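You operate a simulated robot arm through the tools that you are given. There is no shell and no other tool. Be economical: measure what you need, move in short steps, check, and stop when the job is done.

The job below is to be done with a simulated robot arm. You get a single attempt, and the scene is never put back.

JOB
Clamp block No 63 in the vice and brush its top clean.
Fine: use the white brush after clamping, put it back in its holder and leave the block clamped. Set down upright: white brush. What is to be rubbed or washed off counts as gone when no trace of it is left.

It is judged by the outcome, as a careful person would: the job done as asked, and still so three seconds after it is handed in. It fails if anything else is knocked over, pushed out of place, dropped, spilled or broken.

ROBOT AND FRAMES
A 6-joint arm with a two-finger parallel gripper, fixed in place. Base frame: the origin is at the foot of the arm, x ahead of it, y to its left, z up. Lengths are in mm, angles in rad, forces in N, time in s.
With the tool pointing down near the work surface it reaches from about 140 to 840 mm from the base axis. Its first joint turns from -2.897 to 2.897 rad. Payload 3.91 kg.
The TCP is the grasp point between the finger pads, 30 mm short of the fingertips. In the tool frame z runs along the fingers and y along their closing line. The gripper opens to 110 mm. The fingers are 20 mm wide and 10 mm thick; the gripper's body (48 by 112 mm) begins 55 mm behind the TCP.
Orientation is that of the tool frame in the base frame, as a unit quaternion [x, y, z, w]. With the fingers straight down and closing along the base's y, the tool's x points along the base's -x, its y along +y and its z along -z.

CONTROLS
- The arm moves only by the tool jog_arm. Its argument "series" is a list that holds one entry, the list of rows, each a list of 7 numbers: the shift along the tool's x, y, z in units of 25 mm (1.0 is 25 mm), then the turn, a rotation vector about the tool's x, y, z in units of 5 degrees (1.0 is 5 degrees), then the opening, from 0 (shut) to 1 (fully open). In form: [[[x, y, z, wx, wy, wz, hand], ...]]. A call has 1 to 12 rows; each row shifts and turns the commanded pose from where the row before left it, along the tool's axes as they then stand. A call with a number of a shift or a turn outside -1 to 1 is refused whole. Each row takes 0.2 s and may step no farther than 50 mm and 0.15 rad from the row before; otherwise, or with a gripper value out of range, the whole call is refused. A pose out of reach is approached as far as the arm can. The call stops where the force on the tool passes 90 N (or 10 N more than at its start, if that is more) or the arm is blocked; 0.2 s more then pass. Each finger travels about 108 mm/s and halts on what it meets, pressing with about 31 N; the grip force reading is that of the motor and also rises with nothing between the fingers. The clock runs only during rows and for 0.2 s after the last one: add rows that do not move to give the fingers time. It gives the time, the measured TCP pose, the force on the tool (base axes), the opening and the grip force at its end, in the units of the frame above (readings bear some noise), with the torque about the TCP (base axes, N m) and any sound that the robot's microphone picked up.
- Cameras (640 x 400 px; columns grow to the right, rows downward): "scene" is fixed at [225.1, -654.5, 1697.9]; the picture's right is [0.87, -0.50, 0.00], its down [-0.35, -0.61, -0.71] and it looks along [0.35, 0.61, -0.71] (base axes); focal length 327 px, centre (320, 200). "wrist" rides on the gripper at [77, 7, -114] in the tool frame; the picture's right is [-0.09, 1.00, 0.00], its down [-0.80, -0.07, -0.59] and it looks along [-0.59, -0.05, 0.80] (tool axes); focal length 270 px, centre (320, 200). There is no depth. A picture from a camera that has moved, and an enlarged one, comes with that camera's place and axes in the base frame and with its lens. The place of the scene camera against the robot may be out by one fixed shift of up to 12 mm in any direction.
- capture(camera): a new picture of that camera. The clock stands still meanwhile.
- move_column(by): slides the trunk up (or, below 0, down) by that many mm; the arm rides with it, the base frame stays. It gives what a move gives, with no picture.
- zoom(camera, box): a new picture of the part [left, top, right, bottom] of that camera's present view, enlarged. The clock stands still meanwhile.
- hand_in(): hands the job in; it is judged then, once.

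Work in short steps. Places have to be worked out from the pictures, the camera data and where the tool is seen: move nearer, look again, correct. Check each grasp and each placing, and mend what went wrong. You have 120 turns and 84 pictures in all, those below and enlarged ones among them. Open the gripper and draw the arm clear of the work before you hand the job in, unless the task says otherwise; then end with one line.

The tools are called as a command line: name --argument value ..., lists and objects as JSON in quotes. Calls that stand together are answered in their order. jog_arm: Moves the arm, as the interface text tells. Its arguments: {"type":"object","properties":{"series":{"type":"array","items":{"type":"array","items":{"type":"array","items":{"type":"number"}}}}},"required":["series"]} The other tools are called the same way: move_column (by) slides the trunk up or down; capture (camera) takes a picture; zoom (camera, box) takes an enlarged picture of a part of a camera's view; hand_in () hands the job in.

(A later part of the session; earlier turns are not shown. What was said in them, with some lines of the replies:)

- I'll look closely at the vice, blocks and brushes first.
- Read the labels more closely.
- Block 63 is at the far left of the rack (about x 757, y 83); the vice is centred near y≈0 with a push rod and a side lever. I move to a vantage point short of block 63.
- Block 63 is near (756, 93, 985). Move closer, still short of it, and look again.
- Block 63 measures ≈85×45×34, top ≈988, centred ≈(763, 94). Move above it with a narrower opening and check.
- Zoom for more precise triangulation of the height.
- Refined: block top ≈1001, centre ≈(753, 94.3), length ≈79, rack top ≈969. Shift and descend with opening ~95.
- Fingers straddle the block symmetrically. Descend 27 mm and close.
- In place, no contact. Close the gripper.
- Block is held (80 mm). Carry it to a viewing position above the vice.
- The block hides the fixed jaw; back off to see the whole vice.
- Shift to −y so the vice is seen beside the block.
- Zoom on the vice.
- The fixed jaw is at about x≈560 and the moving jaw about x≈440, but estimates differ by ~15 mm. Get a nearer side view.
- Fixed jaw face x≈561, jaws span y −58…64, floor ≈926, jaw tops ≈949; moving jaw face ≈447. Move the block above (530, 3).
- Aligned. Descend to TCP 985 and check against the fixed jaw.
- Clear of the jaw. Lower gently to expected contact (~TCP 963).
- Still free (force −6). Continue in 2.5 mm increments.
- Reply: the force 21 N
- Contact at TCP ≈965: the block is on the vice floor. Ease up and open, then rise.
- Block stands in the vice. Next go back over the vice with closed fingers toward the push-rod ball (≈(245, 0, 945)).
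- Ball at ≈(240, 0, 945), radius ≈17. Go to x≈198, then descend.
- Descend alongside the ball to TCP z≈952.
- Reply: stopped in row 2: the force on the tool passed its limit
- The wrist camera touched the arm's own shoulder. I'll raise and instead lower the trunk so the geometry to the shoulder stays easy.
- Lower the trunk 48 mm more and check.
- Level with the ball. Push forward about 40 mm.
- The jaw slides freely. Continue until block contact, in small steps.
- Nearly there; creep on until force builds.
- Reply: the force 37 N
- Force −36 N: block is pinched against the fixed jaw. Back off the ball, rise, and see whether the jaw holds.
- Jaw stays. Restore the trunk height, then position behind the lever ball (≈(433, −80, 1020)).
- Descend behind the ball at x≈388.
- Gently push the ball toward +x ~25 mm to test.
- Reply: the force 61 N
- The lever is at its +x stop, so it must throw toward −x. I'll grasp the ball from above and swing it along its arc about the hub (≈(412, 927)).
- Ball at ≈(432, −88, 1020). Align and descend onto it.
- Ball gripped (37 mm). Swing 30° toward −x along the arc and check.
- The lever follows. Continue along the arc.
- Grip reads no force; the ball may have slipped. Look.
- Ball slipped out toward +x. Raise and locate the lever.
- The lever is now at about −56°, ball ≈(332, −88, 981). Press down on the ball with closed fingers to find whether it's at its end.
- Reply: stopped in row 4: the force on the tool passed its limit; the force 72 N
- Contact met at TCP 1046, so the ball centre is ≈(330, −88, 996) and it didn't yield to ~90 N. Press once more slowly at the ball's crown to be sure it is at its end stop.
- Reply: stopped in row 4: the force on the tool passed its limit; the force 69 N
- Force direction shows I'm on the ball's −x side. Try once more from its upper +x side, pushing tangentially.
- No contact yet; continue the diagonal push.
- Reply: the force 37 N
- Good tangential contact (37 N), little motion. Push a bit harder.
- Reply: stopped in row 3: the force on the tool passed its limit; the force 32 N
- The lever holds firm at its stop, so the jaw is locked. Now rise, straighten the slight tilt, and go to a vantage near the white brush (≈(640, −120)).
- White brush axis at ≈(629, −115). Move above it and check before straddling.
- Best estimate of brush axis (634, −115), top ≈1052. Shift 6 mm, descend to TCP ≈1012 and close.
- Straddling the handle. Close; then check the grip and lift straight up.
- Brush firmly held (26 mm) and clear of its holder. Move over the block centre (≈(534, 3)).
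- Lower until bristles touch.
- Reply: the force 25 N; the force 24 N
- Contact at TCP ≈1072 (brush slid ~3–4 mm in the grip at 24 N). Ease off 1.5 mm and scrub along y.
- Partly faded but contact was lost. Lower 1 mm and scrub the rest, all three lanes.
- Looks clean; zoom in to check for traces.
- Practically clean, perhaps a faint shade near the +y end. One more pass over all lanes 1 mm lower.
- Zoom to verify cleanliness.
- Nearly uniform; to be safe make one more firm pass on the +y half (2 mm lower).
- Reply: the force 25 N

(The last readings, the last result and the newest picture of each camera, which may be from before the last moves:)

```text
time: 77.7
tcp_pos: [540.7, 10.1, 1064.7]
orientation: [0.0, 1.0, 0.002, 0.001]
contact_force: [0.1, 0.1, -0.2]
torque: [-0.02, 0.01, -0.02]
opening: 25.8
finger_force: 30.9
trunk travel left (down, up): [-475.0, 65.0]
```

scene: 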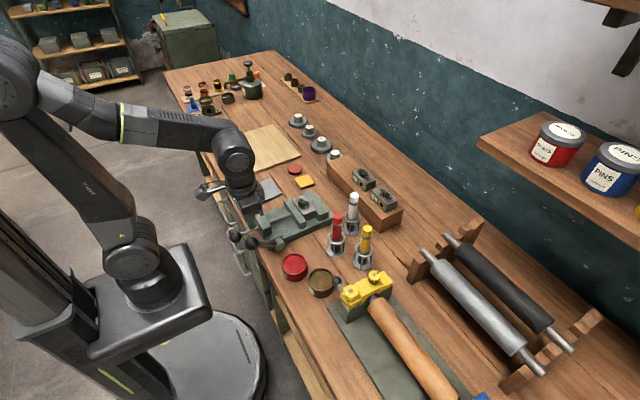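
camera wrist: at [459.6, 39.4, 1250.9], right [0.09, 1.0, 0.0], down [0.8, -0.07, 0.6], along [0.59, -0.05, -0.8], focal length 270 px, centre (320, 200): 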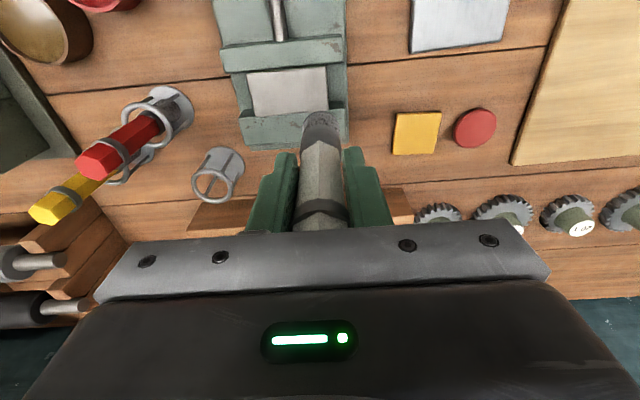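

Cover the −y half equally and lift.

jog_arm --series '[[[0, -0.3, 0.06, 0, 0, 0, 0.1], [0.6, 0, 0, 0, 0, 0, 0.1], [0, -0.5, 0, 0, 0, 0, 0.1], [-0.6, 0, 0.02, 0, 0, 0, 0.1], [-0.4, 0, 0, 0, 0, 0, 0.1], [0, -0.5, 0, 0, 0, 0, 0.1], [0.5, 0, 0.02, 0, 0, 0, 0.1], [0.5, 0, 0, 0, 0, 0, 0.1], [0, 0.7, 0, 0, 0, 0, 0.1]]]'

jog_arm --series '[[[0, 0, -1, 0, 0, 0, 0.1], [0, 0, -1, 0, 0, 0, 0.1], [0, 0, -1, 0, 0, 0, 0.1], [-0.5, -0.8, 0, 0, 0, 0, 0.1], [-0.5, -0.8, 0, 0, 0, 0, 0.1]]]'

capture --camera "wrist"

zoom --camera "scene" --box '[270, 130, 370, 230]'

```text
time: 79.7
tcp_pos: [522.8, -4.5, 1062.0]
orientation: [0.001, 1.0, 0.001, 0.001]
contact_force: [-0.3, -3.8, 13.4]
torque: [-0.48, 0.15, -0.01]
opening: 26.0
finger_force: 30.8
trunk travel left (down, up): [-475.0, 65.0]
```

```text
time: 80.9
tcp_pos: [550.0, -46.4, 1136.6]
orientation: [-0.001, 1.0, 0.002, 0.0]
contact_force: [-0.1, 0.0, 0.3]
torque: [0.0, 0.01, 0.01]
opening: 25.7
finger_force: 31.0
trunk travel left (down, up): [-475.0, 65.0]
```

```text
11 pictures are left
camera wrist: at [473.0, -39.4, 1250.4], right [0.09, 1.0, 0.0], down [0.8, -0.07, 0.6], along [0.59, -0.05, -0.8], focal length 270 px, centre (320, 200)
```

wrist: 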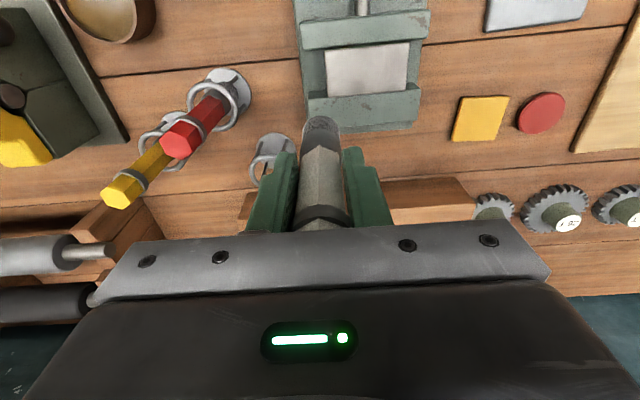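

```text
4.00 times, centred on (320, 180) of scene
camera zoom: at [225.1, -654.5, 1697.9], right [0.87, -0.5, 0.0], down [-0.35, -0.61, -0.71], along [0.35, 0.61, -0.71], focal length 1308 px, centre (320, 280)
```

zoom: 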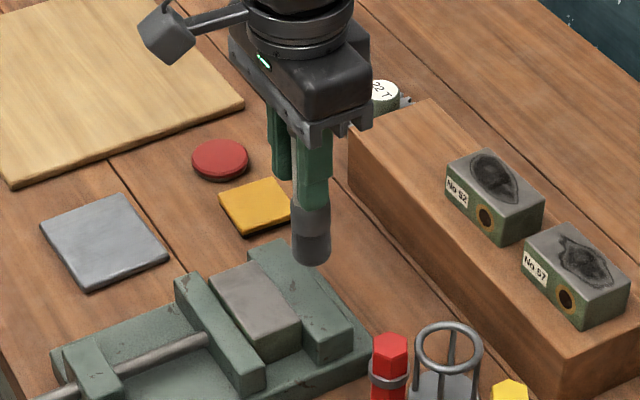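

Clean, brush upright. Return it: move above the holder at the original grasp position (633.5, −113.7).

jog_arm --series '[[[-0.83, -0.67, 0, 0, 0, 0, 0.1], [-0.83, -0.67, 0, 0, 0, 0, 0.1], [-0.83, -0.67, 0, 0, 0, 0, 0.1], [-0.83, -0.67, 0, 0, 0, 0, 0.1], [0, 0, 0.8, 0, 0, 0, 0.1], [0, 0, 0.8, 0, 0, 0, 0.1]]]'

capture --camera "wrist"

zoom --camera "scene" --box '[310, 150, 400, 240]'

```text
time: 82.3
tcp_pos: [632.3, -111.2, 1096.0]
orientation: [0.0, 1.0, 0.002, 0.002]
contact_force: [-0.7, 1.0, -0.2]
torque: [-0.02, -0.02, 0.0]
opening: 26.0
finger_force: 30.9
trunk travel left (down, up): [-475.0, 65.0]
```

```text
9 pictures are left
camera wrist: at [555.5, -106.0, 1209.6], right [0.09, 1.0, 0.0], down [0.8, -0.07, 0.6], along [0.59, -0.05, -0.8], focal length 270 px, centre (320, 200)
```

wrist: 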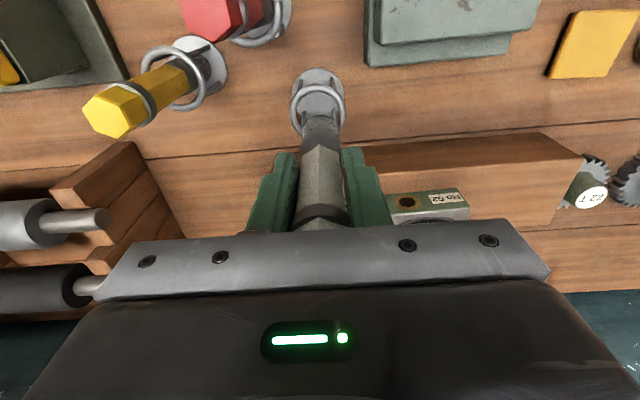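

```text
4.44 times, centred on (355, 195) of scene
camera zoom: at [225.1, -654.5, 1697.9], right [0.87, -0.5, 0.0], down [-0.35, -0.61, -0.71], along [0.35, 0.61, -0.71], focal length 1453 px, centre (164, 222)
```

zoom: 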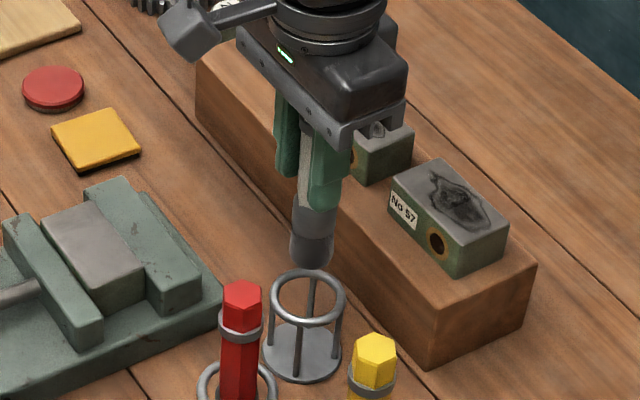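

Bookkeeping of commanded shifts says I'm off by (−2, +2.75) mm from the original pose; correct and descend into the holder.

jog_arm --series '[[[-0.08, -0.11, 0.3, 0, 0, 0, 0.1], [0, 0, 0.5, 0, 0, 0, 0.1], [0, 0, 0.5, 0, 0, 0, 0.1], [0, 0, 0.5, 0, 0, 0, 0.1], [0, 0, 0.5, 0, 0, 0, 0.1], [0, 0, 0.5, 0, 0, 0, 0.1], [0, 0, 0.4, 0, 0, 0, 0.1], [0, 0, 0.2, 0, 0, 0, 0.1]]]'

zoom --camera "scene" --box '[310, 160, 400, 250]'

```text
time: 84.1
tcp_pos: [634.8, -114.1, 1010.5]
orientation: [0.0, 1.0, 0.003, 0.001]
contact_force: [0.4, -1.0, -0.6]
torque: [0.02, 0.02, 0.0]
opening: 25.9
finger_force: 30.6
trunk travel left (down, up): [-475.0, 65.0]
```

```text
4.44 times, centred on (355, 205) of scene
camera zoom: at [225.1, -654.5, 1697.9], right [0.87, -0.5, 0.0], down [-0.35, -0.61, -0.71], along [0.35, 0.61, -0.71], focal length 1453 px, centre (164, 178)
```

zoom: 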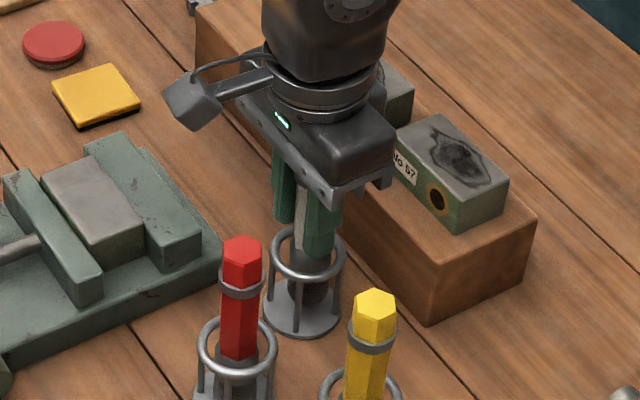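

Bristles are inside the holder, no contact. Lower gently to seat.

jog_arm --series '[[[0, 0, 0.12, 0, 0, 0, 0.1], [0, 0, 0.08, 0, 0, 0, 0.1], [0, 0, 0, 0, 0, 0, 0.1]]]'

jog_arm --series '[[[0, 0, 0.08, 0, 0, 0, 0.1], [0, 0, 0, 0, 0, 0, 0.1]]]'

```text
time: 84.9
tcp_pos: [635.0, -114.0, 1005.2]
orientation: [0.0, 1.0, 0.002, 0.001]
contact_force: [-1.1, 0.0, -0.2]
torque: [-0.03, 0.07, -0.02]
opening: 25.7
finger_force: 31.3
trunk travel left (down, up): [-475.0, 65.0]
```

```text
time: 85.5
tcp_pos: [634.5, -114.4, 1004.7]
orientation: [0.0, 1.0, 0.002, 0.001]
contact_force: [-0.7, -0.6, 0.3]
torque: [-0.05, 0.03, -0.02]
opening: 25.9
finger_force: 31.3
trunk travel left (down, up): [-475.0, 65.0]
```

Still free; two more small steps.

jog_arm --series '[[[0, 0, 0.08, 0, 0, 0, 0.1], [0, 0, 0, 0, 0, 0, 0.1]]]'

jog_arm --series '[[[0, 0, 0.05, 0, 0, 0, 0.1], [0, 0, 0, 0, 0, 0, 0.1]]]'

```text
time: 86.1
tcp_pos: [635.6, -114.2, 1002.0]
orientation: [0.0, 1.0, 0.002, 0.001]
contact_force: [-1.0, -1.0, -0.7]
torque: [-0.03, 0.12, 0.02]
opening: 25.6
finger_force: 30.8
trunk travel left (down, up): [-475.0, 65.0]
```

```text
time: 86.7
tcp_pos: [635.6, -114.6, 1000.4]
orientation: [0.0, 1.0, 0.001, 0.001]
contact_force: [-0.7, -0.2, -0.4]
torque: [-0.03, 0.05, 0.0]
opening: 25.6
finger_force: 30.6
trunk travel left (down, up): [-475.0, 65.0]
```

Close to the expected seating height (~1000). Continue by 1.5 mm steps.

jog_arm --series '[[[0, 0, 0.06, 0, 0, 0, 0.1], [0, 0, 0, 0, 0, 0, 0.1]]]'

zoom --camera "scene" --box '[335, 185, 375, 225]'

```text
time: 87.3
tcp_pos: [635.8, -115.1, 999.9]
orientation: [0.0, 1.0, 0.002, 0.002]
contact_force: [1.1, -2.1, 4.7]
torque: [-0.28, -0.05, 0.04]
opening: 25.7
finger_force: 31.0
trunk travel left (down, up): [-475.0, 65.0]
```

```text
10.00 times, centred on (355, 205) of scene
camera zoom: at [225.1, -654.5, 1697.9], right [0.87, -0.5, 0.0], down [-0.35, -0.61, -0.71], along [0.35, 0.61, -0.71], focal length 3270 px, centre (-30, 150)
```

zoom: 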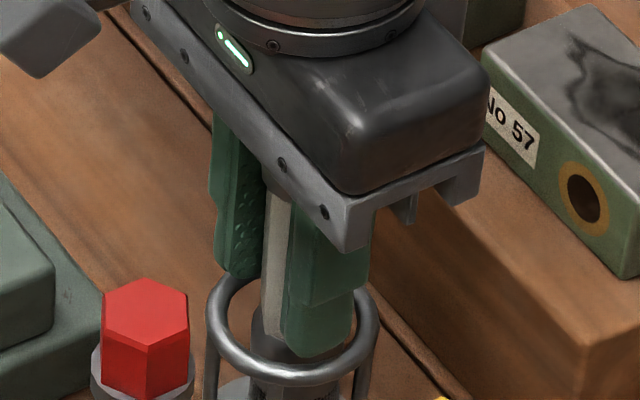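

Contact begins (4.7 N): seated. Fingertips are close to the ring, so open only ~2 mm, rise, then open fully.

jog_arm --series '[[[0, 0, 0, 0, 0, 0, 0.26], [0, 0, 0, 0, 0, 0, 0.26], [0, 0, -0.2, 0, 0, 0, 0.26], [0, 0, -0.3, 0, 0, 0, 0.26], [0, 0, 0, 0, 0, 0, 0.26]]]'

zoom --camera "scene" --box '[330, 180, 380, 230]'

```text
time: 88.5
tcp_pos: [634.7, -115.2, 1012.1]
orientation: [0.0, 1.0, 0.001, 0.001]
contact_force: [0.2, -0.6, 0.2]
torque: [0.01, 0.01, -0.03]
opening: 28.8
finger_force: 0.1
trunk travel left (down, up): [-475.0, 65.0]
```

```text
8.00 times, centred on (355, 205) of scene
camera zoom: at [225.1, -654.5, 1697.9], right [0.87, -0.5, 0.0], down [-0.35, -0.61, -0.71], along [0.35, 0.61, -0.71], focal length 2616 px, centre (40, 160)
```

zoom: 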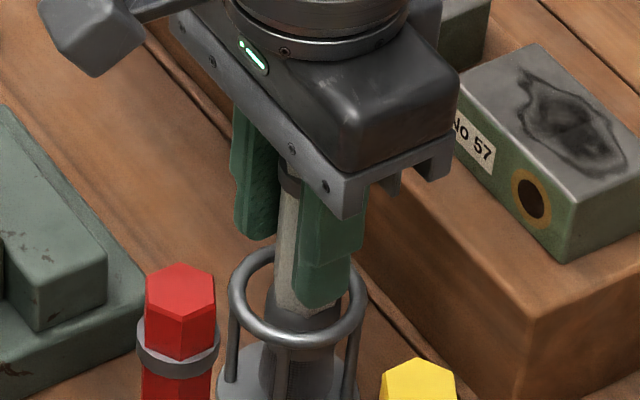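

Released and standing; open to the original width and rise clear.

jog_arm --series '[[[0, 0, 0, 0, 0, 0, 0.6], [0, 0, 0, 0, 0, 0, 0.6], [0, 0, -0.8, 0, 0, 0, 0.6], [0, 0, -1, 0, 0, 0, 0.6], [0, 0, -1, 0, 0, 0, 0.6], [0, 0, -1, 0, 0, 0, 0.6], [0, 0, -1, 0, 0, 0, 0.6], [0.8, 0.3, -1, 0, 0, 0, 0.6], [1, 0.5, -1, 0, 0, 0, 0.6], [1, 0.5, 0, 0, 0, 0, 0.6], [1, 0.5, 0, 0, 0, 0, 0.6], [1, 0.5, 0, 0, 0, 0, 0.6]]]'

capture --camera "scene"

zoom --camera "scene" --box '[240, 170, 400, 270]'

capture --camera "wrist"

```text
time: 91.1
tcp_pos: [513.0, -56.3, 1183.6]
orientation: [-0.001, 1.0, 0.002, 0.002]
contact_force: [-0.4, 0.0, 0.1]
torque: [0.01, 0.0, 0.04]
opening: 65.9
finger_force: 0.0
trunk travel left (down, up): [-475.0, 65.0]
```

```text
4 pictures are left
```

scene: 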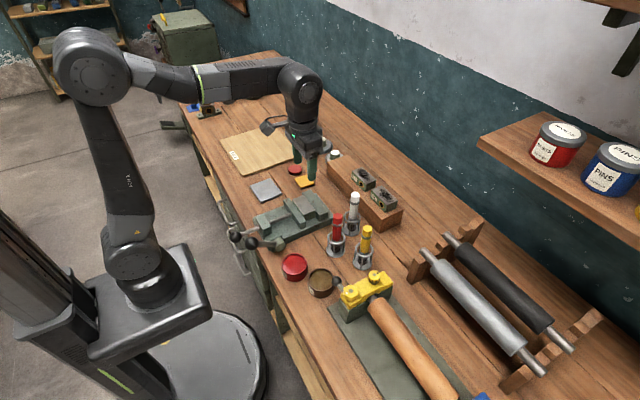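

```text
4.00 times, centred on (320, 220) of scene
camera zoom: at [225.1, -654.5, 1697.9], right [0.87, -0.5, 0.0], down [-0.35, -0.61, -0.71], along [0.35, 0.61, -0.71], focal length 1308 px, centre (320, 120)
```

zoom: 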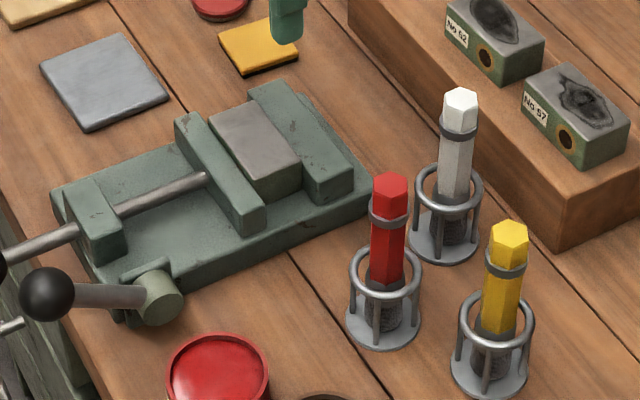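

```text
2 pictures are left
camera wrist: at [436.2, -50.6, 1296.8], right [0.09, 1.0, 0.0], down [0.8, -0.07, 0.6], along [0.59, -0.05, -0.8], focal length 270 px, centre (320, 200)
```

wrist: 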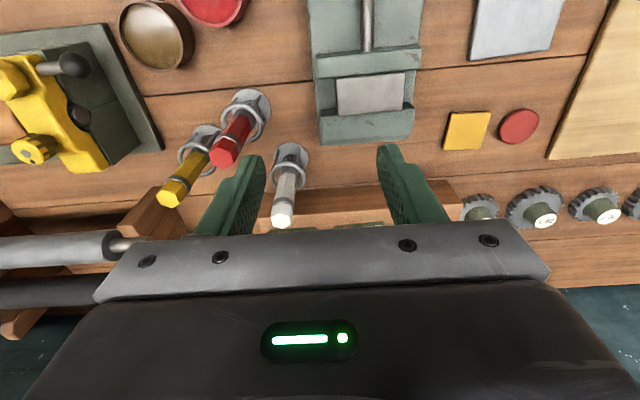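

Brush is upright in its holder; the block is clamped. One last close look at the block top.

zoom --camera "wrist" --box '[325, 65, 415, 125]'

```text
6.67 times, centred on (370, 95) of wrist
camera zoom: at [436.2, -50.6, 1296.8], right [0.09, 1.0, 0.0], down [0.8, -0.07, 0.6], along [0.59, -0.05, -0.8], focal length 1802 px, centre (-13, 900)
```

zoom: 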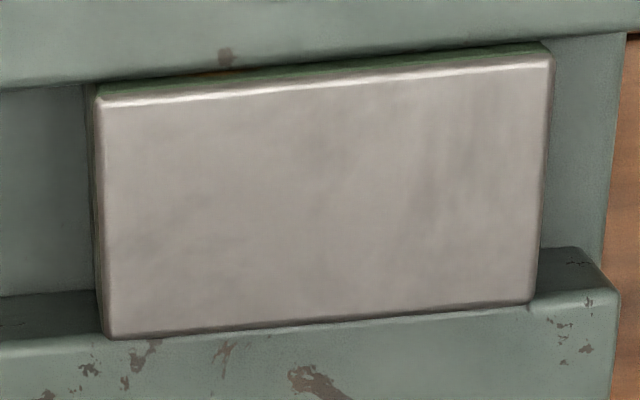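

The top is clean (only plain metal texture remains), the lever is locked and the gripper is open and clear. Hand in.

hand_in

```text
The job is handed in.
```

Block No 63 is clamped in the vice with the lever locked, its top is brushed clean with no trace visible in the last close-up, and the white brush is upright in its holder.
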